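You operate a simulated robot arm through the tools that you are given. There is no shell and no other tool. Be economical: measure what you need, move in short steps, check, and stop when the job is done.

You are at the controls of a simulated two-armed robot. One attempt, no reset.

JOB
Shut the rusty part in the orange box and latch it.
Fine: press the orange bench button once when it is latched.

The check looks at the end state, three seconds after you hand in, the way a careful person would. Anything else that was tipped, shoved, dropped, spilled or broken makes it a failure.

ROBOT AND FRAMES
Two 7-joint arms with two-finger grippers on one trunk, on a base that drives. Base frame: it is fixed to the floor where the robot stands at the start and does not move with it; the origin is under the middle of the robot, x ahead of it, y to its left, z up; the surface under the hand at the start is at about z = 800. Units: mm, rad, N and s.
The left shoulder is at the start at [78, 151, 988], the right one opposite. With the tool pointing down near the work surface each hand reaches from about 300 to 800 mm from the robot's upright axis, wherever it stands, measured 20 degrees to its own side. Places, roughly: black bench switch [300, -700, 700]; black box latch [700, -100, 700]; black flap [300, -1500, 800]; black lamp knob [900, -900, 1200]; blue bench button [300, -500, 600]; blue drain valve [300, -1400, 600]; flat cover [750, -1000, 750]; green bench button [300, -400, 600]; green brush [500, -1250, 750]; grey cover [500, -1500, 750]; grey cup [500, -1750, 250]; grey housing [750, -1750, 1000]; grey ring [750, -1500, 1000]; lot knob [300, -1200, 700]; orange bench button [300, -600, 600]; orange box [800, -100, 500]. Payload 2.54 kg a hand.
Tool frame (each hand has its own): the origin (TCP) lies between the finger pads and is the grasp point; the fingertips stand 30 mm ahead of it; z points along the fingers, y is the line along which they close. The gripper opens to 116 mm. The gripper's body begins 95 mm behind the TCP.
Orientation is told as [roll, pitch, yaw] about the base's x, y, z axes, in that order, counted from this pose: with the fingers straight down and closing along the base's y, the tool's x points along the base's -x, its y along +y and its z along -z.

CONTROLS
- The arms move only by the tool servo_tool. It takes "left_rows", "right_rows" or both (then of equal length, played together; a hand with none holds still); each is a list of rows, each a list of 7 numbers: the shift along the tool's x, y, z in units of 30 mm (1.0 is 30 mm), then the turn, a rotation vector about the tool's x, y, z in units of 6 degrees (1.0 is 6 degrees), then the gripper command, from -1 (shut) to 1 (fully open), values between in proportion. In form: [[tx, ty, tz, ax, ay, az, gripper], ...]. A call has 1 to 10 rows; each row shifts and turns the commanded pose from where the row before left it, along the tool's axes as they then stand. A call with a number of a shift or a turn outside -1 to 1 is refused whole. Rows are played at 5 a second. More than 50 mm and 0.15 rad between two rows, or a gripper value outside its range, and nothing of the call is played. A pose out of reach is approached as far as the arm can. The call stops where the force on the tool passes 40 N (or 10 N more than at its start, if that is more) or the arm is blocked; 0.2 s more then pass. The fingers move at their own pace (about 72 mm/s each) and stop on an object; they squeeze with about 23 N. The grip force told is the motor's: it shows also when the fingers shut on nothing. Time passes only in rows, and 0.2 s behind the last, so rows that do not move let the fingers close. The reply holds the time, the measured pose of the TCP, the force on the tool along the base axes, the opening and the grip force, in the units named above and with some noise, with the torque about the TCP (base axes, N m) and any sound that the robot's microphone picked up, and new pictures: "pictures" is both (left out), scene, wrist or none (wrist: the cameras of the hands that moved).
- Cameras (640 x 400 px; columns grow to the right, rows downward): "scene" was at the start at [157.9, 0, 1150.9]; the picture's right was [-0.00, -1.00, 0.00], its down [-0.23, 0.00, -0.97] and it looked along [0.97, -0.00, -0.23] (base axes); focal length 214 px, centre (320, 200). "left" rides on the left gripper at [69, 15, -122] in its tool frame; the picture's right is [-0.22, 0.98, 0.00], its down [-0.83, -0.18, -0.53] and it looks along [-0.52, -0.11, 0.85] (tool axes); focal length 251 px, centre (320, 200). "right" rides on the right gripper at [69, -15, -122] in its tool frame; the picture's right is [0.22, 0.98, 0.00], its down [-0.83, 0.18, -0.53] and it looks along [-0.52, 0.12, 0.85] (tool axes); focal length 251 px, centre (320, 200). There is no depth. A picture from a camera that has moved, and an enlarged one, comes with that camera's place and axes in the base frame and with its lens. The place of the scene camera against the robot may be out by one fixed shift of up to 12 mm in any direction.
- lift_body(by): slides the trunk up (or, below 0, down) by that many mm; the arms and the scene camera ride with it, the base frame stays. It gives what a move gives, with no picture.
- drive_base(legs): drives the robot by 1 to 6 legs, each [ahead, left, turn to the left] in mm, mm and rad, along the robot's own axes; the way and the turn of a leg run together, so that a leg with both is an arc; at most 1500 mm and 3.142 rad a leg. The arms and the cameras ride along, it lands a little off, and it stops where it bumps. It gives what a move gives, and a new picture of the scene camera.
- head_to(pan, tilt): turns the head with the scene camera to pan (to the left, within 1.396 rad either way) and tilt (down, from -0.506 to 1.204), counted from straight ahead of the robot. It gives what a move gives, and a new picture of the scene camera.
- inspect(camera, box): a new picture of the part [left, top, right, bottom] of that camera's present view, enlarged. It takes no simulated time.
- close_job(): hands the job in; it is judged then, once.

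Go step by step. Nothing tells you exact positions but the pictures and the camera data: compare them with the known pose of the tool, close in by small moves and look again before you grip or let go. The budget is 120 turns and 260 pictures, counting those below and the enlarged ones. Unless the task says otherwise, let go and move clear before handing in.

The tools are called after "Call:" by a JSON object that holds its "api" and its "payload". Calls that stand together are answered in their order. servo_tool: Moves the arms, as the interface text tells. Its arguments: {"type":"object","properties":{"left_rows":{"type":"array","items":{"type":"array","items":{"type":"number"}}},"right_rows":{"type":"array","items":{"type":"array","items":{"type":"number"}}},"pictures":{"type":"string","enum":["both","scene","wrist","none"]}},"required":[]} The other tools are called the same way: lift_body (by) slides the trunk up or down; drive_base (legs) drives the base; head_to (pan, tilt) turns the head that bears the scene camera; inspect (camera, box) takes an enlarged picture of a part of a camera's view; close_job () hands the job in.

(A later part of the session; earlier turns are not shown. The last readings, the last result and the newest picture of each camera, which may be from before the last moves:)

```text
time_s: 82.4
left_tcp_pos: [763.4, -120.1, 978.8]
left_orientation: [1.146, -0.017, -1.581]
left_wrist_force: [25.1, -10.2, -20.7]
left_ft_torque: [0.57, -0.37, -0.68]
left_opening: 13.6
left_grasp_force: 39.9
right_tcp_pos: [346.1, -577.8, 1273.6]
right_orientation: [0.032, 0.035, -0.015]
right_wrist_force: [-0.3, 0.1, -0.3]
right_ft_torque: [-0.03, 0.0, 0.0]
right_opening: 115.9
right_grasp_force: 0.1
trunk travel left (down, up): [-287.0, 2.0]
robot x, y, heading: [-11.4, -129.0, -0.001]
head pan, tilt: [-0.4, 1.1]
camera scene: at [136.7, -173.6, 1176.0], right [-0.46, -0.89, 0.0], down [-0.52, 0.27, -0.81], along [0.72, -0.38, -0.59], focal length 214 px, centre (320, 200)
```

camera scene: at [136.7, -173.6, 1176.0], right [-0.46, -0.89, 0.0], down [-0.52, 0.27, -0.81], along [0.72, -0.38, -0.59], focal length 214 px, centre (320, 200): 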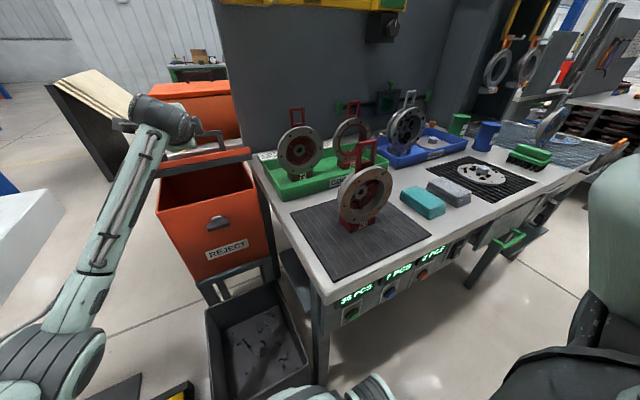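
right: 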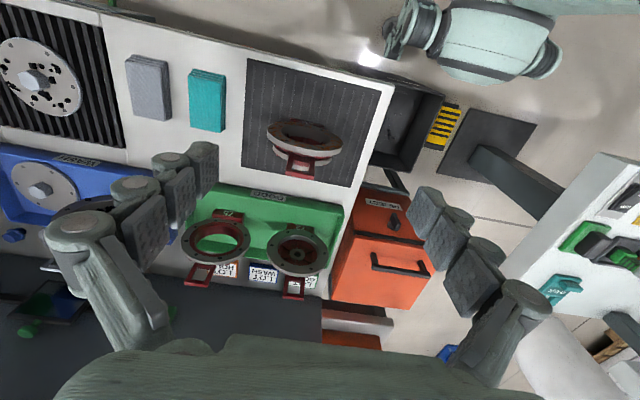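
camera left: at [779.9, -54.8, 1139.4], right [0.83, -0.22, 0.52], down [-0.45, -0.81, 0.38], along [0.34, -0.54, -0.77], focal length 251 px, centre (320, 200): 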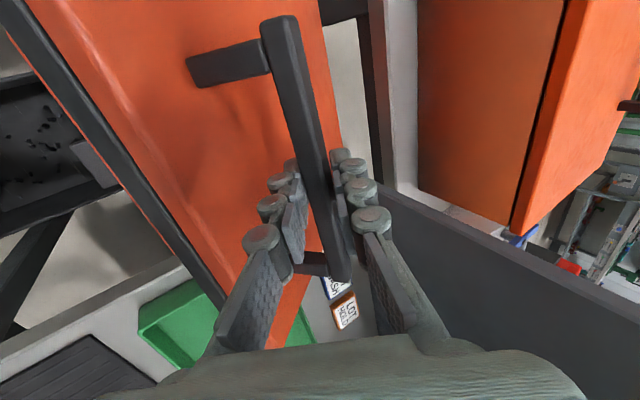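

Call:
{"api": "servo_tool", "payload": {"left_rows": [[-0.06, -0.67, 0.37, -1, 0, 0, -1], [-0.06, -0.75, -0.14, -1, 0, 0, -1], [-0.06, -0.75, -0.18, -1, 0, 0, -1], [-0.06, -0.7, -0.16, -0.95, 0, 0, -1], [0, 0, 0, 0, 0, 0, -1]], "pictures": "wrist"}}

```text
time_s: 83.6
left_tcp_pos: [732.6, -127.1, 901.7]
left_orientation: [1.572, -0.024, -1.574]
left_wrist_force: [-24.0, 25.6, 3.1]
left_ft_torque: [0.93, 0.31, 0.49]
left_opening: 13.2
left_grasp_force: 40.8
right_tcp_pos: [338.5, -572.3, 1278.2]
right_orientation: [0.027, 0.027, -0.016]
right_wrist_force: [0.5, -0.9, 0.7]
right_ft_torque: [0.0, -0.01, -0.01]
right_opening: 116.1
right_grasp_force: 0.1
trunk travel left (down, up): [-287.0, 2.0]
robot x, y, heading: [-11.5, -132.7, -0.004]
head pan, tilt: [-0.4, 1.1]
camera left: at [610.6, -57.2, 915.5], right [0.0, -0.19, 0.98], down [-0.54, -0.83, -0.16], along [0.84, -0.53, -0.1], focal length 251 px, centre (320, 200)
```

left: 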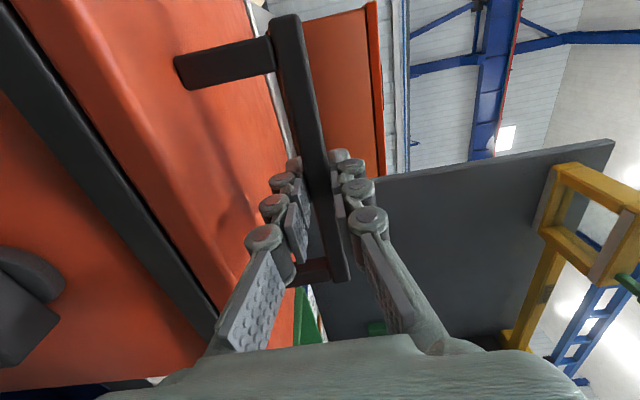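

The lid is nearly shut. I'll open the fingers around the bar and check clearance before driving.

Call:
{"api": "servo_tool", "payload": {"left_rows": [[0, -0.2, 0, 0, 0, 0, -0.25], [0, 0, 0, 0, 0, 0, -0.25], [0, 0, 0, 0, 0, 0, -0.25]], "pictures": "wrist"}}

```text
time_s: 84.4
left_tcp_pos: [733.6, -131.5, 895.2]
left_orientation: [1.569, -0.023, -1.585]
left_wrist_force: [0.3, 0.4, -0.2]
left_ft_torque: [-0.01, -0.02, -0.02]
left_opening: 43.5
left_grasp_force: 0.0
right_tcp_pos: [340.9, -576.3, 1276.5]
right_orientation: [0.031, 0.027, -0.015]
right_wrist_force: [0.0, 0.0, -0.7]
right_ft_torque: [-0.03, 0.01, -0.02]
right_opening: 116.0
right_grasp_force: 0.1
trunk travel left (down, up): [-287.0, 2.0]
robot x, y, heading: [-10.3, -131.0, -0.006]
head pan, tilt: [-0.4, 1.1]
camera left: at [612.5, -61.1, 908.7], right [0.0, -0.19, 0.98], down [-0.55, -0.82, -0.16], along [0.84, -0.54, -0.1], focal length 251 px, centre (320, 200)
```

left: 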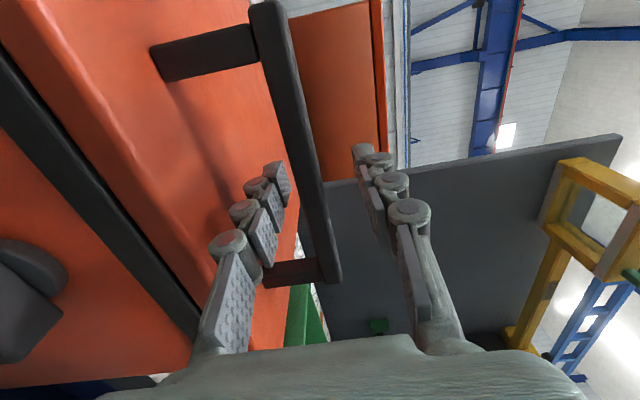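

Call:
{"api": "servo_tool", "payload": {"left_rows": [[0, 0, -0.9, 0, 0, 0, -0.25], [0, 0, -0.9, 0, 0, 0, -0.25]], "pictures": "none"}}

Call:
{"api": "drive_base", "payload": {"legs": [[65, 0, 0]]}}

Call:
{"api": "servo_tool", "payload": {"left_rows": [[0, 0, 0, 0, 0, 0, -0.25]], "pictures": "wrist"}}

```text
time_s: 85.0
left_tcp_pos: [679.4, -130.3, 896.5]
left_orientation: [1.568, -0.021, -1.583]
left_wrist_force: [0.2, 0.0, 0.5]
left_ft_torque: [0.0, 0.02, 0.01]
left_opening: 43.8
left_grasp_force: 0.0
right_tcp_pos: [339.9, -576.9, 1275.6]
right_orientation: [0.033, 0.029, -0.016]
right_wrist_force: [0.4, -0.1, 0.5]
right_ft_torque: [0.02, -0.03, 0.0]
right_opening: 116.1
right_grasp_force: 0.0
trunk travel left (down, up): [-287.0, 2.0]
robot x, y, heading: [-11.6, -133.6, -0.002]
head pan, tilt: [-0.4, 1.1]
```

```text
time_s: 86.0
left_tcp_pos: [711.0, -130.6, 894.4]
left_orientation: [1.566, -0.02, -1.583]
left_wrist_force: [0.7, -0.7, 0.6]
left_ft_torque: [-0.02, 0.01, 0.0]
left_opening: 43.3
left_grasp_force: 0.0
right_tcp_pos: [373.4, -576.4, 1273.1]
right_orientation: [0.031, 0.038, -0.015]
right_wrist_force: [0.1, 0.5, -0.6]
right_ft_torque: [-0.03, 0.04, -0.01]
right_opening: 115.9
right_grasp_force: 0.1
trunk travel left (down, up): [-287.0, 2.0]
robot x, y, heading: [21.9, -131.2, 0.003]
head pan, tilt: [-0.4, 1.1]
stopped in leg 1: the robot was blocked; the commanded pose is now the measured one
camera scene: at [162.7, -172.3, 1176.1], right [-0.46, -0.89, 0.0], down [-0.53, 0.27, -0.81], along [0.72, -0.37, -0.59], focal length 214 px, centre (320, 200)
```

scene: 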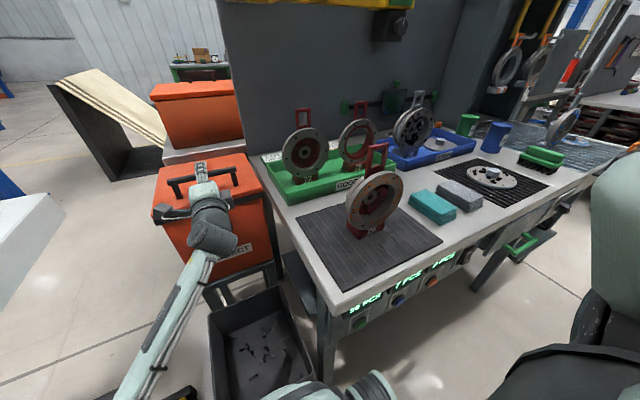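

```text
time_s: 86.4
left_tcp_pos: [710.7, -131.3, 894.9]
left_orientation: [1.565, -0.02, -1.583]
left_wrist_force: [-0.5, -0.4, -0.2]
left_ft_torque: [-0.02, 0.05, 0.02]
left_opening: 43.7
left_grasp_force: 0.0
right_tcp_pos: [374.2, -576.0, 1273.6]
right_orientation: [0.032, 0.035, -0.017]
right_wrist_force: [-0.1, 1.1, 0.1]
right_ft_torque: [-0.01, -0.02, 0.0]
right_opening: 116.1
right_grasp_force: 0.1
trunk travel left (down, up): [-287.0, 2.0]
robot x, y, heading: [19.9, -128.1, -0.002]
head pan, tilt: [-0.4, 1.1]
camera left: at [589.8, -60.8, 908.8], right [0.0, -0.19, 0.98], down [-0.54, -0.82, -0.16], along [0.84, -0.53, -0.11], focal length 251 px, centre (320, 200)
```

left: 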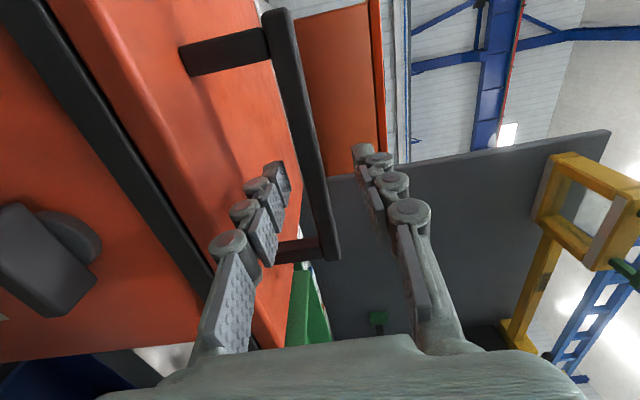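

The base was blocked at x≈22, and the bin hasn't moved. I'll back off 8 mm. New plan: the left hand opens the lid to about 40°, gripping near the handle's left end. The right fingers prop it from below. The left hand then goes under and pushes it fully open. First the right hand turns to face forward, high up.

Call:
{"api": "drive_base", "payload": {"legs": [[-8, 0, 0]]}}

Call:
{"api": "servo_tool", "payload": {"right_rows": [[0, 0, 0, 0, -1, 0, -1], [0, 0, 0, 0, -1, 0, -1], [0, 0, 0, 0, -1, 0, -1], [0, 0, 0, 0, -1, 0, -1], [0, 0.5, 0, 0, -1, 0, -1], [0, 0.5, 0, 0, -1, 0, -1], [0, 0.5, 0, 0, -1, 0, -1], [0, 0.5, 0, 0, -1, 0, -1], [0, 0.5, 0, 0, -1, 0, -1], [0, 0.5, 0, 0, -1, 0, -1]], "pictures": "none"}}

Call:
{"api": "servo_tool", "payload": {"right_rows": [[0, 0.5, 0, 0, -1, 0, -1], [0, 0.5, 0, 0, -1, 0, -1], [0, 0.5, 0.3, 0, -1, 0, -1], [0, 0.5, 0.3, 0, -1, 0, -1], [0, 0.5, 0.3, 0, -0.7, 0, -1], [0, 1, 0, 0, 0, 0, -1], [0, 1, 0, 0, 0, 0, -1]], "left_rows": [[0, 0, 0, 0, 0, 0, -0.25], [0.6, 0, 0, 0, 0, 0, -0.25], [0.6, 0, 0, 0, 0, 0, -0.25], [0.6, 0, 0, 0, 0, 0, -0.25], [0, 0, 0.4, 0, 0, 0, -0.25], [0, 0, 0.4, 0, 0, 0, -0.25], [0, 0, 0, 0, 0, 0, -0.25]], "pictures": "both"}}

```text
time_s: 87.2
left_tcp_pos: [702.9, -130.8, 894.6]
left_orientation: [1.568, -0.019, -1.583]
left_wrist_force: [-1.3, 0.5, 1.0]
left_ft_torque: [0.0, 0.0, -0.02]
left_opening: 43.7
left_grasp_force: 0.1
right_tcp_pos: [363.9, -576.9, 1274.0]
right_orientation: [0.032, 0.034, -0.015]
right_wrist_force: [-0.1, 0.6, 0.7]
right_ft_torque: [0.0, 0.01, -0.01]
right_opening: 115.7
right_grasp_force: 0.1
trunk travel left (down, up): [-287.0, 2.0]
robot x, y, heading: [13.0, -134.4, -0.002]
head pan, tilt: [-0.4, 1.1]
camera scene: at [154.3, -172.5, 1176.3], right [-0.46, -0.89, 0.0], down [-0.52, 0.27, -0.81], along [0.72, -0.37, -0.59], focal length 214 px, centre (320, 200)
```

scene: 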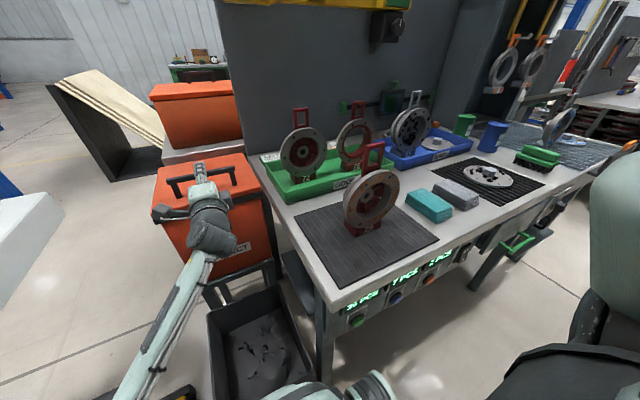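

```text
time_s: 89.4
left_tcp_pos: [702.0, -130.9, 896.0]
left_orientation: [1.563, -0.023, -1.585]
left_wrist_force: [-0.4, -0.4, -0.2]
left_ft_torque: [-0.02, 0.03, 0.02]
left_opening: 43.3
left_grasp_force: 0.1
right_tcp_pos: [366.6, -533.4, 1283.2]
right_orientation: [0.069, -1.011, -0.076]
right_wrist_force: [-0.2, 0.5, -0.1]
right_ft_torque: [-0.01, 0.02, 0.0]
right_opening: 0.0
right_grasp_force: 22.2
right hand out of reach, approached as far as the arm can: row 8, 9, 10
trunk travel left (down, up): [-287.0, 2.0]
robot x, y, heading: [13.2, -130.6, -0.003]
head pan, tilt: [-0.4, 1.1]
```

```text
time_s: 91.0
left_tcp_pos: [728.1, -76.0, 893.6]
left_orientation: [1.567, -0.021, -1.582]
left_wrist_force: [-0.3, 0.0, -0.9]
left_ft_torque: [-0.01, 0.01, 0.03]
left_opening: 43.6
left_grasp_force: 0.0
right_tcp_pos: [402.4, -538.7, 1300.1]
right_orientation: [0.464, -1.499, -0.48]
right_wrist_force: [-0.4, 0.0, -1.3]
right_ft_torque: [0.0, -0.03, -0.01]
right_opening: 0.0
right_grasp_force: 23.3
right hand out of reach, approached as far as the arm can: row 1, 2, 3, 4, 5, 6, 7
trunk travel left (down, up): [-287.0, 2.0]
robot x, y, heading: [13.4, -135.4, -0.001]
head pan, tilt: [-0.4, 1.1]
camera scene: at [148.9, -161.6, 1157.1], right [-0.38, -0.93, 0.0], down [-0.7, 0.29, -0.65], along [0.6, -0.25, -0.76], focal length 214 px, centre (320, 200)
camera right: at [276.5, -548.7, 1238.4], right [0.0, 0.98, -0.18], down [-0.48, 0.16, 0.86], along [0.88, 0.08, 0.47], focal length 251 px, centre (320, 200)
camera left: at [606.9, -7.3, 907.0], right [0.0, -0.19, 0.98], down [-0.54, -0.82, -0.16], along [0.84, -0.53, -0.11], focal length 251 px, centre (320, 200)
```

scene: 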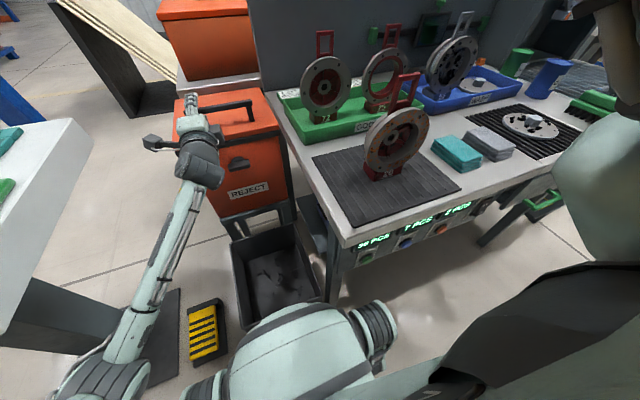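
right: 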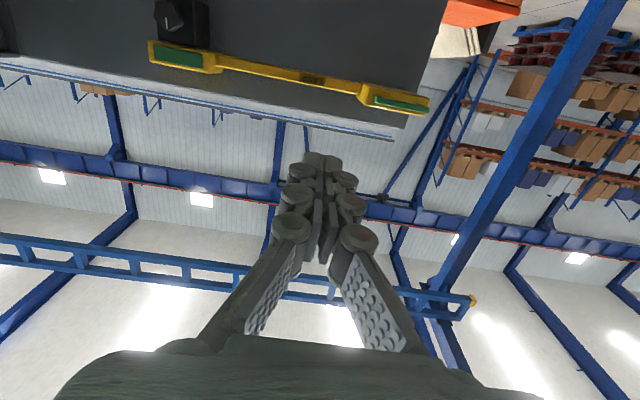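
left: 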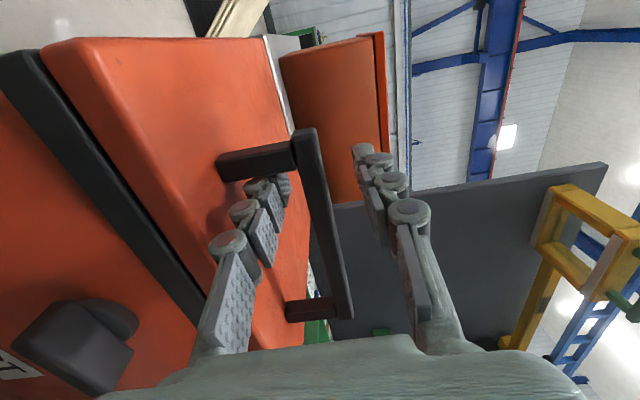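

The right arm is crowding the head. I'll extend the right hand forward and a bit down.

Call:
{"api": "servo_tool", "payload": {"right_rows": [[0.5, 0, 0.8, 0, 0, 0, -1], [0.5, 0, 1, 0, 0, 0, -1], [0.5, 0, 1, 0, 0, 0, -1], [0.5, 0.5, 1, 0, 0, 0, -1], [0.5, 0.5, 1, 0, 0, 0, -1], [0.5, 0.5, 0.5, 0, 0, 0, -1]], "pictures": "scene"}}

```text
time_s: 92.4
left_tcp_pos: [727.3, -77.8, 892.3]
left_orientation: [1.566, -0.02, -1.582]
left_wrist_force: [0.4, 0.8, 0.1]
left_ft_torque: [0.03, 0.0, 0.02]
left_opening: 43.3
left_grasp_force: 0.0
right_tcp_pos: [555.9, -496.4, 1204.8]
right_orientation: [0.437, -1.493, -0.448]
right_wrist_force: [0.3, -0.3, -0.2]
right_ft_torque: [0.0, 0.0, -0.02]
right_opening: 0.1
right_grasp_force: 22.8
right hand out of reach, approached as far as the arm can: row 6
trunk travel left (down, up): [-287.0, 2.0]
robot x, y, heading: [13.6, -131.7, -0.001]
head pan, tilt: [-0.4, 1.1]
camera scene: at [135.1, -156.9, 1140.3], right [-0.39, -0.92, 0.0], down [-0.82, 0.35, -0.45], along [0.42, -0.18, -0.89], focal length 214 px, centre (320, 200)
```

scene: 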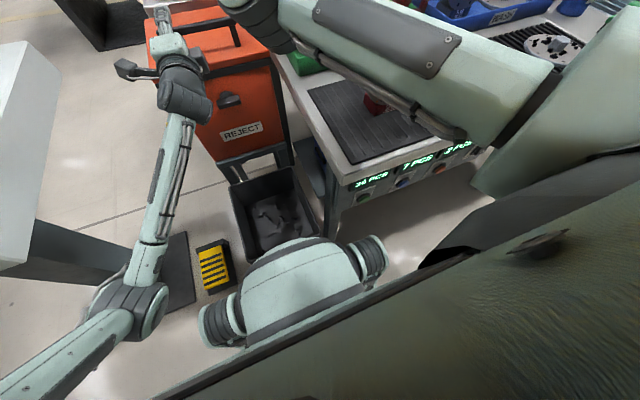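

The head was simply blocked by the arm, and now it moves. I'll aim it at the box.

Call:
{"api": "head_to", "payload": {"pan": -0.1, "tilt": 0.55}}

```text
time_s: 93.3
left_tcp_pos: [728.9, -76.4, 894.2]
left_orientation: [1.565, -0.021, -1.584]
left_wrist_force: [0.2, 0.4, -0.5]
left_ft_torque: [-0.01, 0.0, 0.0]
left_opening: 43.5
left_grasp_force: 0.1
right_tcp_pos: [556.2, -496.0, 1204.3]
right_orientation: [0.42, -1.491, -0.437]
right_wrist_force: [0.3, 0.5, 0.5]
right_ft_torque: [0.02, 0.01, 0.02]
right_opening: 0.1
right_grasp_force: 22.8
trunk travel left (down, up): [-287.0, 2.0]
robot x, y, heading: [13.0, -130.8, -0.007]
head pan, tilt: [-0.099, 0.55]
camera scene: at [166.5, -141.5, 1183.3], right [-0.1, -0.99, 0.0], down [-0.52, 0.05, -0.85], along [0.85, -0.09, -0.52], focal length 214 px, centre (320, 200)
```

scene: 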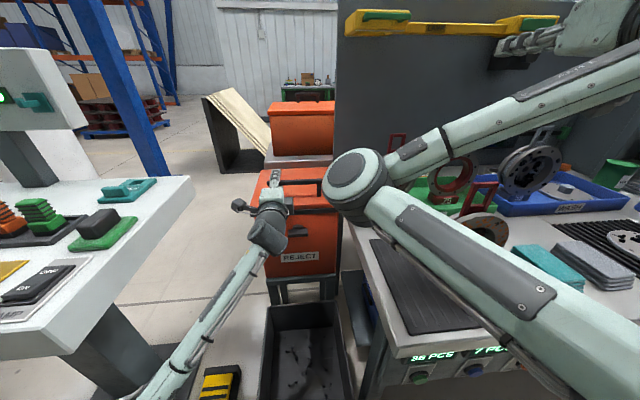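

Good view now. I'll bring the right hand forward and inward, high over everything, toward the space in front of the lid's right half.

Call:
{"api": "servo_tool", "payload": {"right_rows": [[0, 0.95, 0.8, 0, 0, 0, -1], [0, 0.95, 0.8, 0, 0, 0, -1], [0, 0.95, 0.8, 0, 0, 0, -1], [0, 0.95, 0.8, 0, 0, 0, -1], [0, 0.95, 0.8, 0, 0, 0, -1], [0, 0.95, 0.5, 0, 0, 0, -1]], "pictures": "scene"}}

```text
time_s: 94.8
left_tcp_pos: [729.4, -77.1, 892.8]
left_orientation: [1.566, -0.021, -1.581]
left_wrist_force: [0.5, 0.2, -0.1]
left_ft_torque: [-0.04, -0.01, -0.04]
left_opening: 43.4
left_grasp_force: 0.1
right_tcp_pos: [678.1, -331.8, 1243.6]
right_orientation: [0.464, -1.498, -0.479]
right_wrist_force: [0.2, 0.2, 0.1]
right_ft_torque: [0.01, 0.01, 0.0]
right_opening: 0.0
right_grasp_force: 23.1
right hand out of reach, approached as far as the arm can: row 1, 2, 3
trunk travel left (down, up): [-287.0, 2.0]
robot x, y, heading: [10.4, -130.7, -0.006]
head pan, tilt: [-0.099, 0.55]
camera scene: at [166.6, -141.3, 1183.4], right [-0.1, -0.99, 0.0], down [-0.52, 0.05, -0.85], along [0.85, -0.09, -0.52], focal length 214 px, centre (320, 200)
```

scene: 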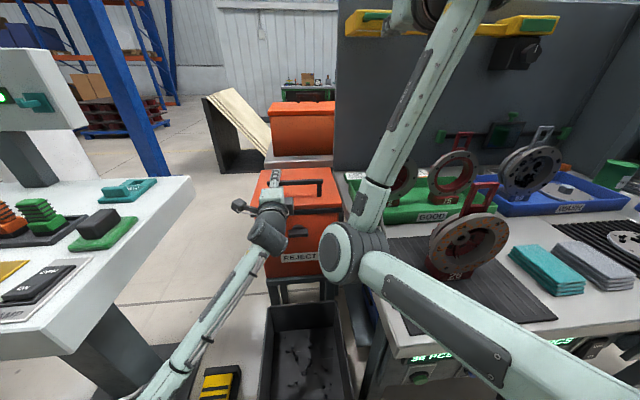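

The right arm is better used with a higher, pitched tool. The left hand will open the lid to about 45°, then the right fingers will push the lid's front edge the rest of the way. I'll grip and lift with the left now.

Call:
{"api": "servo_tool", "payload": {"left_rows": [[0, 0, 0.2, 0, 0, 0, -1], [0, 0, 0, 0, 0, 0, -1], [0, 0, 0, 0, 0, 0, -1], [0, 0.5, 0.15, 0.7, 0, 0, -1], [0, 0.73, 0.24, 1, 0, 0, -1], [0, 0.73, 0.24, 1, 0, 0, -1], [0, 0.73, 0.24, 1, 0, 0, -1], [0, 0.73, 0.24, 1, 0, 0, -1], [0, 0.73, 0.24, 1, 0, 0, -1]], "pictures": "none"}}

Call:
{"api": "servo_tool", "payload": {"left_rows": [[0, 0.73, 0.24, 1, 0, 0, -1], [0, 0.73, 0.24, 1, 0, 0, -1], [0, 0, 0, 0, 0, 0, -1]], "pictures": "both"}}

```text
time_s: 96.8
left_tcp_pos: [802.2, -78.1, 1005.3]
left_orientation: [0.97, -0.021, -1.587]
left_wrist_force: [0.1, -11.9, -0.2]
left_ft_torque: [1.02, -0.7, 0.08]
left_opening: 12.9
left_grasp_force: 40.1
right_tcp_pos: [676.8, -335.9, 1242.8]
right_orientation: [0.471, -1.498, -0.486]
right_wrist_force: [0.4, -0.8, 0.3]
right_ft_torque: [-0.01, -0.02, 0.02]
right_opening: 0.0
right_grasp_force: 23.2
trunk travel left (down, up): [-287.0, 2.0]
robot x, y, heading: [14.3, -133.8, -0.006]
head pan, tilt: [-0.099, 0.55]
```

```text
time_s: 97.5
left_tcp_pos: [839.2, -77.8, 1033.3]
left_orientation: [0.762, -0.02, -1.586]
left_wrist_force: [-2.4, -13.6, 4.4]
left_ft_torque: [0.69, -0.52, -0.44]
left_opening: 13.1
left_grasp_force: 39.8
right_tcp_pos: [676.0, -335.5, 1242.5]
right_orientation: [0.483, -1.498, -0.495]
right_wrist_force: [0.3, -0.9, 0.1]
right_ft_torque: [-0.01, 0.02, -0.02]
right_opening: 0.0
right_grasp_force: 23.0
trunk travel left (down, up): [-287.0, 2.0]
robot x, y, heading: [12.3, -132.8, -0.003]
head pan, tilt: [-0.099, 0.55]
camera scene: at [165.6, -143.1, 1183.6], right [-0.1, -0.99, 0.0], down [-0.52, 0.06, -0.85], along [0.85, -0.09, -0.52], focal length 214 px, centre (320, 200)
camera left: at [767.0, -6.7, 1130.0], right [0.7, -0.21, 0.68], down [-0.51, -0.81, 0.28], along [0.49, -0.54, -0.68], focal length 251 px, centre (320, 200)
```

scene: 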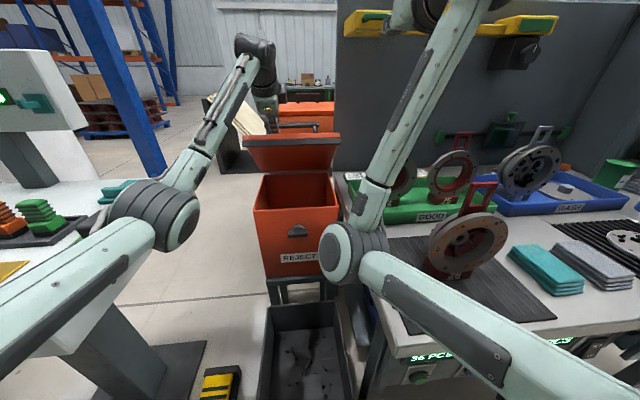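
left: 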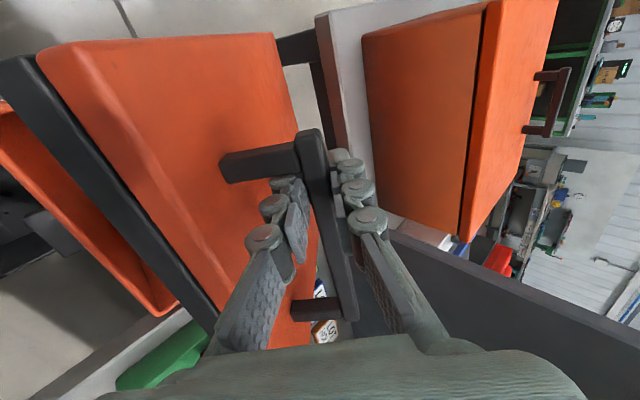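

The lid is at 46° with low forces. I'll try two more arc steps with the wrist rotating less.

Call:
{"api": "servo_tool", "payload": {"left_rows": [[0, 0.72, 0.25, 0.5, 0, 0, -1], [0, 0.68, 0.35, 0.4, 0, 0, -1], [0, 0.6, 0.4, 0.2, 0, 0, -1], [0, 0, 0, 0, 0, 0, -1]], "pictures": "scene"}}

```text
time_s: 98.5
left_tcp_pos: [883.3, -78.3, 1052.6]
left_orientation: [0.678, -0.019, -1.586]
left_wrist_force: [-10.1, -8.1, 24.1]
left_ft_torque: [0.35, 0.16, -0.9]
left_opening: 12.9
left_grasp_force: 39.4
left hand out of reach, approached as far as the arm can: row 3
right_tcp_pos: [672.1, -335.6, 1245.9]
right_orientation: [0.502, -1.502, -0.517]
right_wrist_force: [0.3, -0.4, 0.1]
right_ft_torque: [0.0, 0.0, -0.03]
right_opening: 0.0
right_grasp_force: 23.0
trunk travel left (down, up): [-287.0, 2.0]
robot x, y, heading: [13.3, -133.8, -0.003]
head pan, tilt: [-0.099, 0.55]
camera scene: at [162.2, -142.7, 1184.5], right [-0.1, -0.99, 0.0], down [-0.52, 0.06, -0.86], along [0.85, -0.09, -0.52], focal length 214 px, centre (320, 200)
```

scene: 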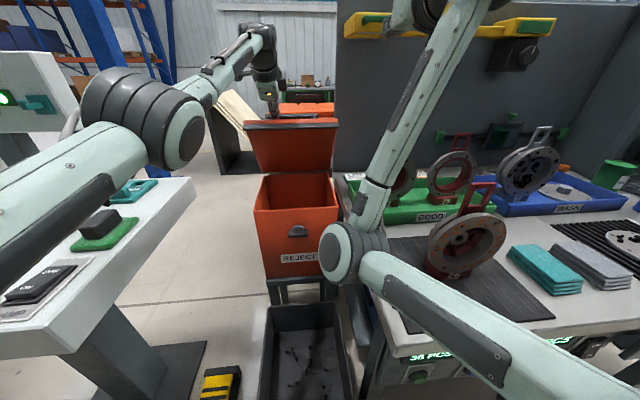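

The lid is at about 60° and holding. The mouth is open and the left arm is well out of the way, so I'll hold it there and fetch the part with the right hand. First I turn the right hand down over the part.

Call:
{"api": "servo_tool", "payload": {"right_rows": [[0.167, -0.23, -0.5, 0, 1, 0, 0], [0.218, -0.23, -0.48, 0, 1, 0, 0], [0.267, -0.23, -0.454, 0, 1, 0, 0], [0.313, -0.23, -0.424, 0, 1, 0, 0], [0.356, -0.23, -0.389, 0, 1, 0, 0], [0.394, -0.23, -0.35, 0, 1, 0, 0], [0.429, -0.23, -0.307, 0, 1, 0, 0], [0.459, -0.23, -0.26, 0, 1, 0, 0], [0.483, -0.23, -0.211, 0, 1, 0, 0], [0.503, -0.23, -0.159, 0, 1, 0, 0]], "pictures": "none"}}

Call:
{"api": "servo_tool", "payload": {"right_rows": [[0.516, -0.23, -0.106, 0, 1, 0, 0], [0.524, -0.23, -0.05, 0, 1, 0, 0], [0.527, -0.23, 0, 0, 1, 0, 0], [0.524, -0.23, 0.06, 0, 1, 0, 0], [0.515, -0.23, 0.11, 0, 0.7, 0, 0]], "pictures": "both"}}

```text
time_s: 100.8
left_tcp_pos: [880.4, -77.7, 1053.5]
left_orientation: [0.68, -0.02, -1.584]
left_wrist_force: [-11.2, -11.9, 25.2]
left_ft_torque: [0.58, 0.25, -0.72]
left_opening: 12.7
left_grasp_force: 39.6
right_tcp_pos: [621.2, -445.9, 1203.0]
right_orientation: [0.036, -0.461, -0.031]
right_wrist_force: [-1.1, 0.1, 0.0]
right_ft_torque: [0.02, -0.01, 0.03]
right_opening: 57.9
right_grasp_force: 0.1
right hand out of reach, approached as far as the arm can: row 4, 5, 6, 7, 8, 9
trunk travel left (down, up): [-287.0, 2.0]
robot x, y, heading: [13.4, -136.0, -0.006]
head pan, tilt: [-0.099, 0.55]
```

```text
time_s: 102.0
left_tcp_pos: [881.2, -77.9, 1052.6]
left_orientation: [0.677, -0.018, -1.584]
left_wrist_force: [-11.0, -12.9, 23.9]
left_ft_torque: [0.62, 0.23, -0.75]
left_opening: 12.8
left_grasp_force: 39.5
right_tcp_pos: [546.4, -476.6, 1180.9]
right_orientation: [0.034, 0.031, -0.014]
right_wrist_force: [0.8, -0.6, 0.4]
right_ft_torque: [-0.02, -0.02, 0.0]
right_opening: 58.2
right_grasp_force: 0.1
trunk travel left (down, up): [-287.0, 2.0]
robot x, y, heading: [10.1, -134.3, -0.005]
head pan, tilt: [-0.099, 0.55]
camera scene: at [162.2, -143.2, 1184.2], right [-0.1, -0.99, 0.0], down [-0.52, 0.06, -0.85], along [0.85, -0.09, -0.52], focal length 214 px, centre (320, 200)
camera right: at [481.0, -495.0, 1304.4], right [-0.2, 0.98, 0.04], down [0.84, 0.15, 0.51], along [0.5, 0.14, -0.86], focal length 251 px, centre (320, 200)
```

scene: 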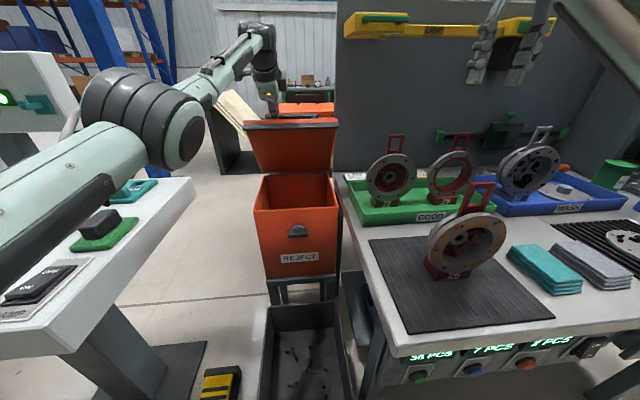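
right: 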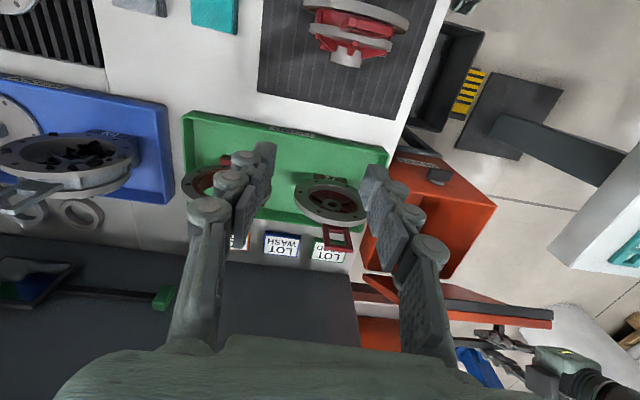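

The ring plane lies along y, so I need to close along x. I'll move over the part and yaw 90°.

Call:
{"api": "servo_tool", "payload": {"right_rows": [[0.8, 0.3, 0, 0, 0, 0, 0], [0.8, 0.3, 0, 0, 0, 0, 0], [0.8, 0.3, 0, 0, 0, 0, 0], [0.8, 0.3, 0, 0, 0, 0, 0], [0, 0, 0, 0, 0, -1, 0], [0, 0, 0, 0, 0, -1, 0], [0, 0, 0, 0, 0, -1, 0], [0, 0, 0, 0, 0, -1, 0], [0, 0, 0, 0, 0, -1, 0], [0, 0, 0, 0, 0, -1, 0]], "pictures": "none"}}

Call:
{"api": "servo_tool", "payload": {"right_rows": [[0, 0, 0, 0, 0, -1, 0], [0, 0, 0, 0, 0, -1, 0], [0, 0, 0, 0, 0, -1, 0], [0, 0, 0, 0, 0, -1, 0], [0, 0, 0, 0, 0, -1, 0], [0, 0, 0, 0, 0, -1, 0], [0, 0, 0, 0, 0, -1, 0], [0, 0, 0, 0, 0, -1, 0], [0, 0, 0, 0, 0, -0.8, 0]], "pictures": "both"}}

```text
time_s: 104.2
left_tcp_pos: [881.3, -79.2, 1052.2]
left_orientation: [0.679, -0.019, -1.585]
left_wrist_force: [-10.7, -12.8, 23.6]
left_ft_torque: [0.66, 0.25, -0.71]
left_opening: 12.8
left_grasp_force: 39.6
right_tcp_pos: [449.7, -457.2, 1173.6]
right_orientation: [0.109, -0.019, 0.592]
right_wrist_force: [0.3, -0.3, 0.6]
right_ft_torque: [0.0, 0.0, -0.01]
right_opening: 57.9
right_grasp_force: 0.1
trunk travel left (down, up): [-287.0, 2.0]
robot x, y, heading: [14.4, -130.0, -0.002]
head pan, tilt: [-0.099, 0.55]
```

```text
time_s: 106.2
left_tcp_pos: [882.4, -78.5, 1052.6]
left_orientation: [0.679, -0.019, -1.585]
left_wrist_force: [-10.3, -12.2, 23.9]
left_ft_torque: [0.61, 0.2, -0.77]
left_opening: 12.9
left_grasp_force: 39.4
right_tcp_pos: [449.4, -455.8, 1174.1]
right_orientation: [0.048, -0.094, 1.513]
right_wrist_force: [-0.4, 0.4, -0.5]
right_ft_torque: [0.0, -0.07, 0.0]
right_opening: 57.9
right_grasp_force: 0.0
trunk travel left (down, up): [-287.0, 2.0]
robot x, y, heading: [15.0, -134.7, -0.001]
head pan, tilt: [-0.099, 0.55]
camera scene: at [159.4, -169.2, 1210.2], right [-0.38, -0.93, 0.0], down [-0.24, 0.1, -0.97], along [0.89, -0.36, -0.26], focal length 214 px, centre (320, 200)
camera right: at [467.9, -535.7, 1287.9], right [-0.99, -0.16, 0.03], down [-0.11, 0.78, 0.62], along [-0.12, 0.61, -0.79], focal length 251 px, centre (320, 200)
```

scene: 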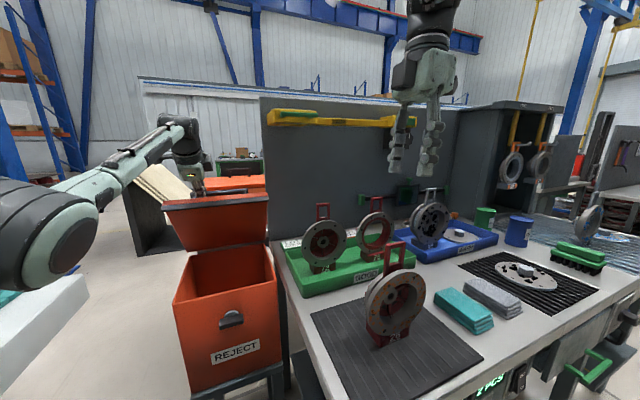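
right: 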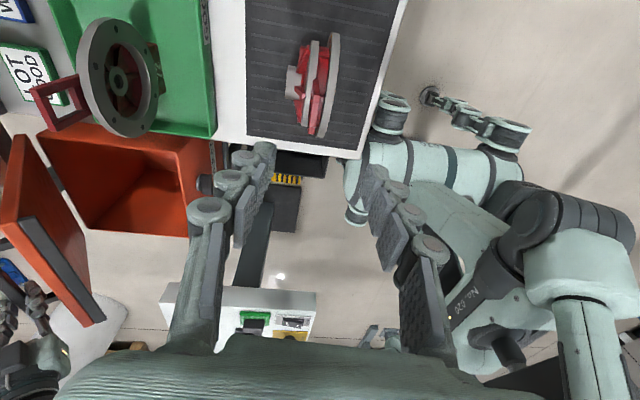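

I'll zoom in on the part from above.

Call:
{"api": "inspect", "payload": {"camera": "right", "box": [250, 20, 400, 150]}}

Call:
{"api": "inspect", "payload": {"camera": "scene", "box": [340, 220, 460, 360]}}

```text
3.08 times, centred on (325, 85) of right
camera zoom: at [467.9, -535.7, 1287.9], right [-0.99, -0.16, 0.03], down [-0.11, 0.78, 0.62], along [-0.12, 0.61, -0.79], focal length 774 px, centre (305, 554)
```

zoom: 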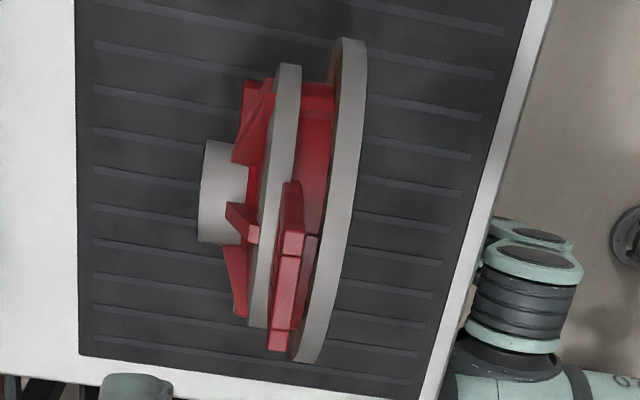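

```text
2.86 times, centred on (400, 290) of scene
camera zoom: at [159.4, -169.2, 1210.2], right [-0.38, -0.93, 0.0], down [-0.24, 0.1, -0.97], along [0.89, -0.36, -0.26], focal length 613 px, centre (91, -57)
```

zoom: 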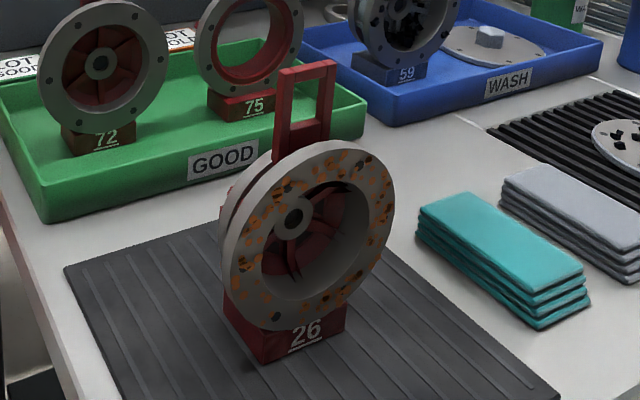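

The loop bar is at about (451,-441), top z≈1020, and the ring top is about 975. I'll descend to just above it and check.

Call:
{"api": "servo_tool", "payload": {"right_rows": [[0, -0.3, 0.8, 0, 0, 0, 0], [0, 0, 0.9, 0, 0, 0, 0], [0, 0, 0.9, 0, 0, 0, 0], [0, 0, 0.9, 0, 0, 0, 0]], "pictures": "both"}}

```text
time_s: 107.2
left_tcp_pos: [880.9, -76.5, 1053.0]
left_orientation: [0.676, -0.02, -1.584]
left_wrist_force: [-9.6, -12.8, 21.8]
left_ft_torque: [0.58, 0.25, -0.77]
left_opening: 12.9
left_grasp_force: 39.8
right_tcp_pos: [454.5, -442.9, 1069.9]
right_orientation: [0.047, -0.075, 1.52]
right_wrist_force: [-0.2, -0.7, -0.1]
right_ft_torque: [0.03, 0.03, 0.02]
right_opening: 58.1
right_grasp_force: 0.0
trunk travel left (down, up): [-287.0, 2.0]
robot x, y, heading: [9.3, -131.0, -0.005]
head pan, tilt: [-0.099, 0.55]
camera scene: at [160.9, -164.9, 1217.0], right [-0.33, -0.94, 0.0], down [-0.18, 0.07, -0.98], along [0.93, -0.33, -0.19], focal length 214 px, centre (320, 200)
camera right: at [472.4, -521.2, 1185.8], right [-0.99, -0.17, 0.03], down [-0.12, 0.79, 0.6], along [-0.13, 0.59, -0.8], focal length 251 px, centre (320, 200)
```

scene: 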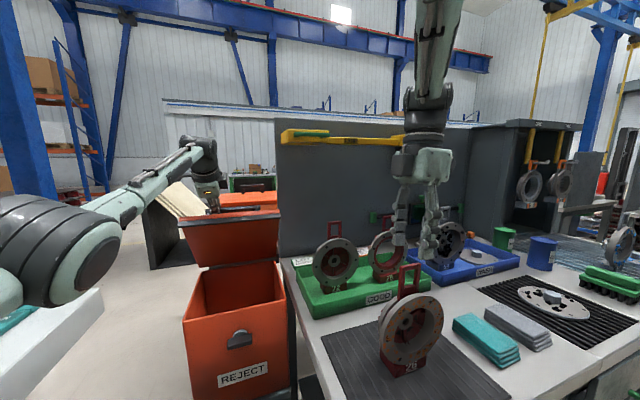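
right: 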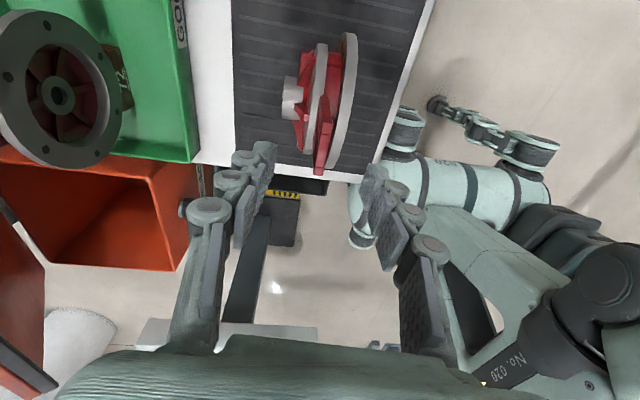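

Aligned. I'll adjust a few mm, descend to z≈1010 and close on the loop.

Call:
{"api": "servo_tool", "payload": {"right_rows": [[0.15, 0.1, 0.8, 0, 0, 0, 0], [0, 0, 0.8, 0, 0, 0, 0], [0, 0, 0.4, 0, 0, 0, 0], [0, 0, 0, 0, 0, 0, 0]], "pictures": "both"}}

Call:
{"api": "inspect", "payload": {"camera": "scene", "box": [350, 180, 480, 370]}}

```text
time_s: 108.2
left_tcp_pos: [882.4, -77.8, 1051.6]
left_orientation: [0.677, -0.019, -1.586]
left_wrist_force: [-10.7, -11.6, 23.1]
left_ft_torque: [0.58, 0.15, -0.76]
left_opening: 12.8
left_grasp_force: 39.2
right_tcp_pos: [451.8, -441.2, 1015.1]
right_orientation: [0.037, -0.046, 1.526]
right_wrist_force: [-0.7, -0.9, 0.8]
right_ft_torque: [-0.03, 0.02, -0.02]
right_opening: 57.9
right_grasp_force: 0.0
trunk travel left (down, up): [-287.0, 2.0]
robot x, y, heading: [15.8, -130.7, -0.003]
head pan, tilt: [-0.099, 0.55]
camera scene: at [162.5, -159.2, 1217.8], right [-0.27, -0.96, 0.0], down [-0.17, 0.05, -0.98], along [0.95, -0.27, -0.18], focal length 214 px, centre (320, 200)
camera right: at [467.7, -516.2, 1134.3], right [-0.98, -0.17, 0.03], down [-0.13, 0.81, 0.58], along [-0.12, 0.57, -0.82], focal length 251 px, centre (320, 200)
```

scene: 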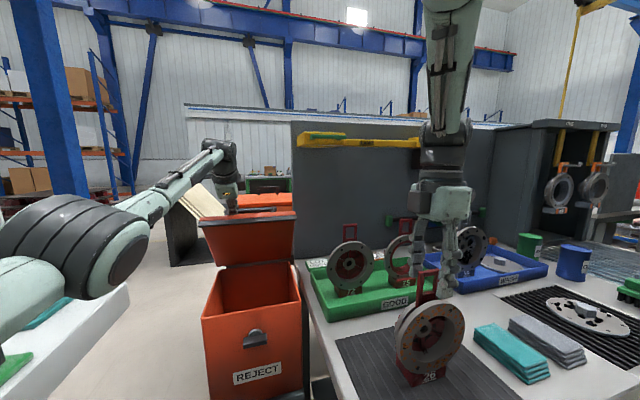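
right: 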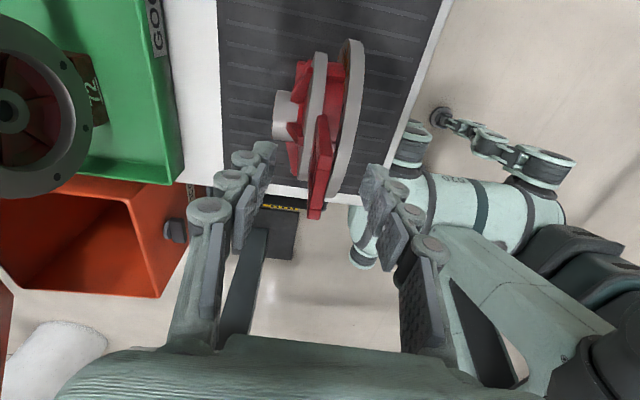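

```text
2.11 times, centred on (415, 275) of scene
camera zoom: at [162.5, -159.2, 1217.8], right [-0.27, -0.96, 0.0], down [-0.17, 0.05, -0.98], along [0.95, -0.27, -0.18], focal length 452 px, centre (120, 42)
```

zoom: 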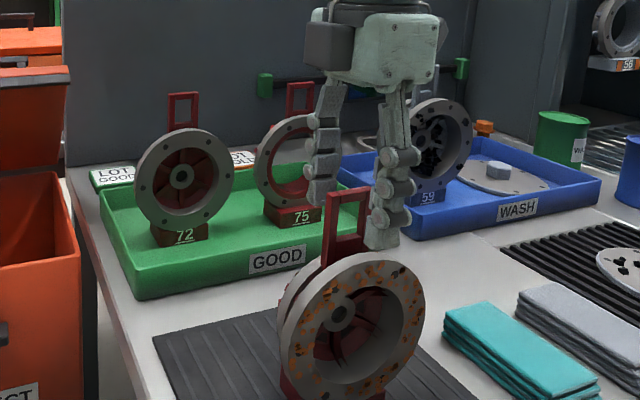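

The loop is between the fingers at the TCP. Closing.

Call:
{"api": "servo_tool", "payload": {"right_rows": [[0, 0, 0, 0, 0, 0, -1], [0, 0, 0, 0, 0, 0, -1], [0, 0, 0, 0, 0, 0, -1], [0, 0, 0, 0, 0, 0, -1]], "pictures": "wrist"}}

```text
time_s: 109.2
left_tcp_pos: [883.1, -76.8, 1051.7]
left_orientation: [0.679, -0.019, -1.584]
left_wrist_force: [-9.2, -11.1, 22.7]
left_ft_torque: [0.5, 0.2, -0.82]
left_opening: 12.7
left_grasp_force: 39.3
right_tcp_pos: [450.6, -440.5, 1016.5]
right_orientation: [0.041, -0.046, 1.528]
right_wrist_force: [-1.1, -0.9, 0.9]
right_ft_torque: [0.07, -0.07, 0.09]
right_opening: 7.0
right_grasp_force: 23.0
trunk travel left (down, up): [-287.0, 2.0]
robot x, y, heading: [15.5, -131.2, -0.009]
head pan, tilt: [-0.099, 0.55]
camera right: at [467.7, -515.7, 1134.3], right [-0.98, -0.17, 0.03], down [-0.13, 0.81, 0.58], along [-0.12, 0.56, -0.82], focal length 251 px, centre (320, 200)
```

right: 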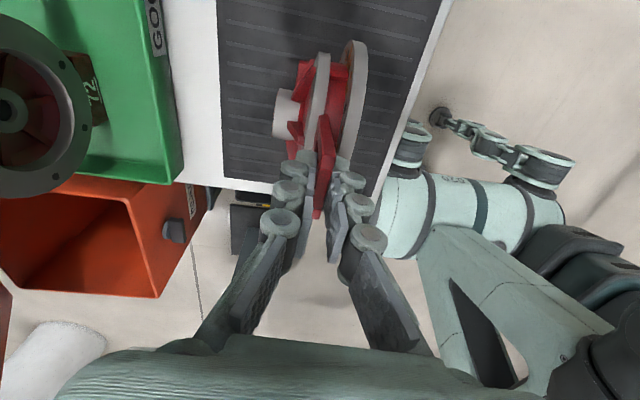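

Gripped (7 mm plate). I'll lift 35 mm and check.

Call:
{"api": "servo_tool", "payload": {"right_rows": [[0, 0, -0.2, 0, 0, 0, -1], [0, 0, -0.5, 0, 0, 0, -1], [0, 0, -0.5, 0, 0, 0, -1], [0, 0, 0, 0, 0, 0, -1]], "pictures": "both"}}

```text
time_s: 110.2
left_tcp_pos: [882.7, -77.2, 1054.2]
left_orientation: [0.678, -0.017, -1.584]
left_wrist_force: [-10.1, -9.6, 24.3]
left_ft_torque: [0.57, 0.19, -0.77]
left_opening: 12.9
left_grasp_force: 39.5
right_tcp_pos: [451.8, -443.5, 1048.9]
right_orientation: [0.047, -0.054, 1.527]
right_wrist_force: [0.5, -0.4, -9.9]
right_ft_torque: [0.02, -0.08, 0.0]
right_opening: 7.1
right_grasp_force: 23.3
trunk travel left (down, up): [-287.0, 2.0]
robot x, y, heading: [15.2, -130.4, -0.004]
head pan, tilt: [-0.099, 0.55]
camera scene: at [161.5, -164.1, 1218.4], right [-0.32, -0.95, 0.0], down [-0.16, 0.06, -0.98], along [0.93, -0.32, -0.17], focal length 214 px, centre (320, 200)
camera right: at [469.7, -519.5, 1165.6], right [-0.98, -0.17, 0.03], down [-0.12, 0.8, 0.59], along [-0.13, 0.57, -0.81], focal length 251 px, centre (320, 200)
```

scene: 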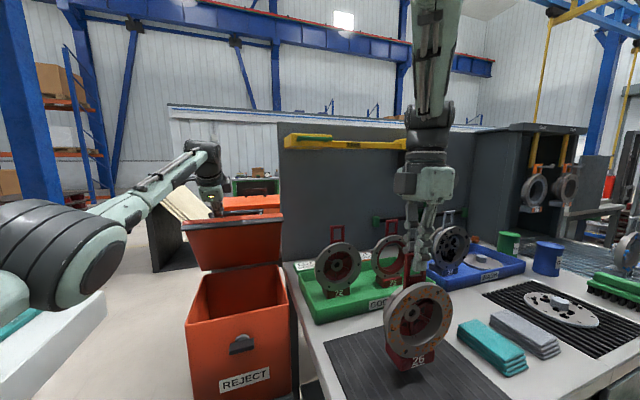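
right: 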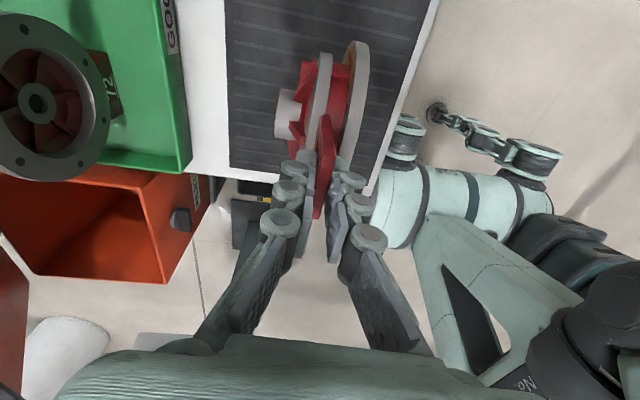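

Part lifted (about 1 kg). Before crossing to the box, I'll swing the left wrist to the left by pivoting about its grip, to make room.

Call:
{"api": "servo_tool", "payload": {"left_rows": [[0, 0, 0, 0, -0.7, 0, -1], [0, 0, 0, 0, -0.7, 0, -1], [0, 0, 0, 0, -0.7, 0, -1], [0, 0, 0, 0, -0.7, 0, -1], [0, 0, 0, 0, -0.7, 0, -1], [0, 0, 0, 0, 0, 0, -1]], "right_rows": [[0, 0, -0.6, 0, 0, 0, -1], [0, 0, -0.6, 0, 0, 0, -1], [0, 0, 0, 0, 0, 0, -1], [0, 0, 0, 0, 0, 0, -1], [0, 0, 0, 0, 0, 0, -1], [0, 0, 0, 0, 0, 0, -1]], "pictures": "both"}}

```text
time_s: 111.5
left_tcp_pos: [885.5, -81.0, 1048.3]
left_orientation: [0.687, -0.312, -1.816]
left_wrist_force: [-8.3, -18.5, 18.9]
left_ft_torque: [-0.06, 0.21, 0.22]
left_opening: 12.7
left_grasp_force: 39.4
left hand out of reach, approached as far as the arm can: row 4
right_tcp_pos: [454.1, -446.6, 1083.0]
right_orientation: [0.048, -0.06, 1.526]
right_wrist_force: [-0.3, -0.7, -10.2]
right_ft_torque: [-0.01, -0.04, -0.02]
right_opening: 6.9
right_grasp_force: 22.9
trunk travel left (down, up): [-287.0, 2.0]
robot x, y, heading: [14.6, -133.5, -0.003]
head pan, tilt: [-0.099, 0.55]
camera scene: at [161.4, -168.7, 1218.3], right [-0.36, -0.93, 0.0], down [-0.16, 0.07, -0.98], along [0.92, -0.36, -0.17], focal length 214 px, centre (320, 200)
camera right: at [472.6, -524.0, 1199.3], right [-0.98, -0.17, 0.04], down [-0.12, 0.8, 0.59], along [-0.13, 0.58, -0.81], focal length 251 px, centre (320, 200)
camera left: at [845.9, 29.5, 1126.0], right [0.73, -0.2, 0.66], down [-0.63, -0.56, 0.54], along [0.26, -0.81, -0.53], focal length 251 px, centre (320, 200)
```

scene: 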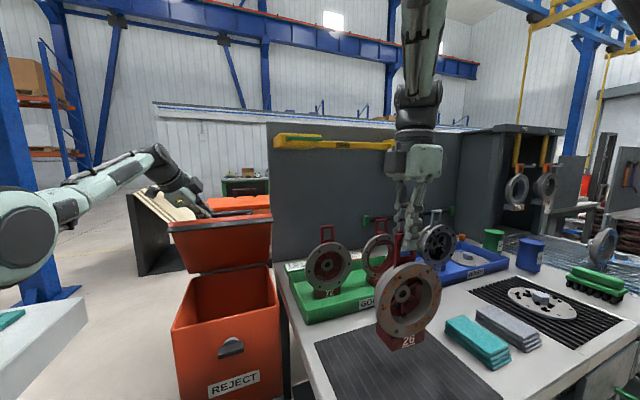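
right: 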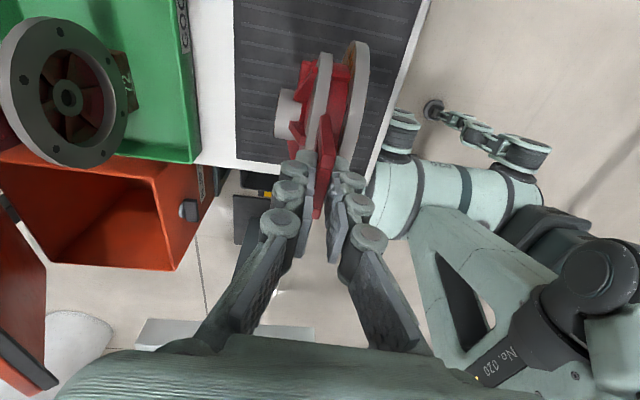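
left: 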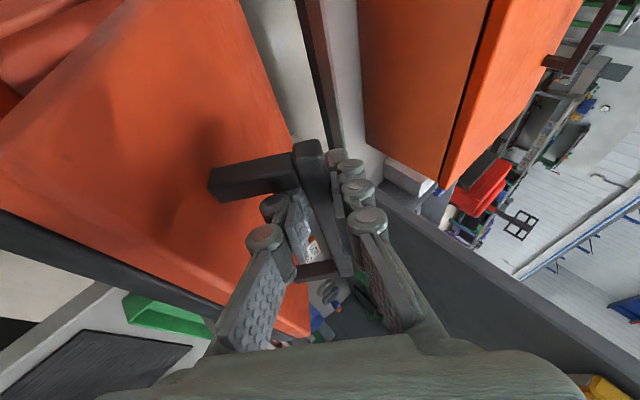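

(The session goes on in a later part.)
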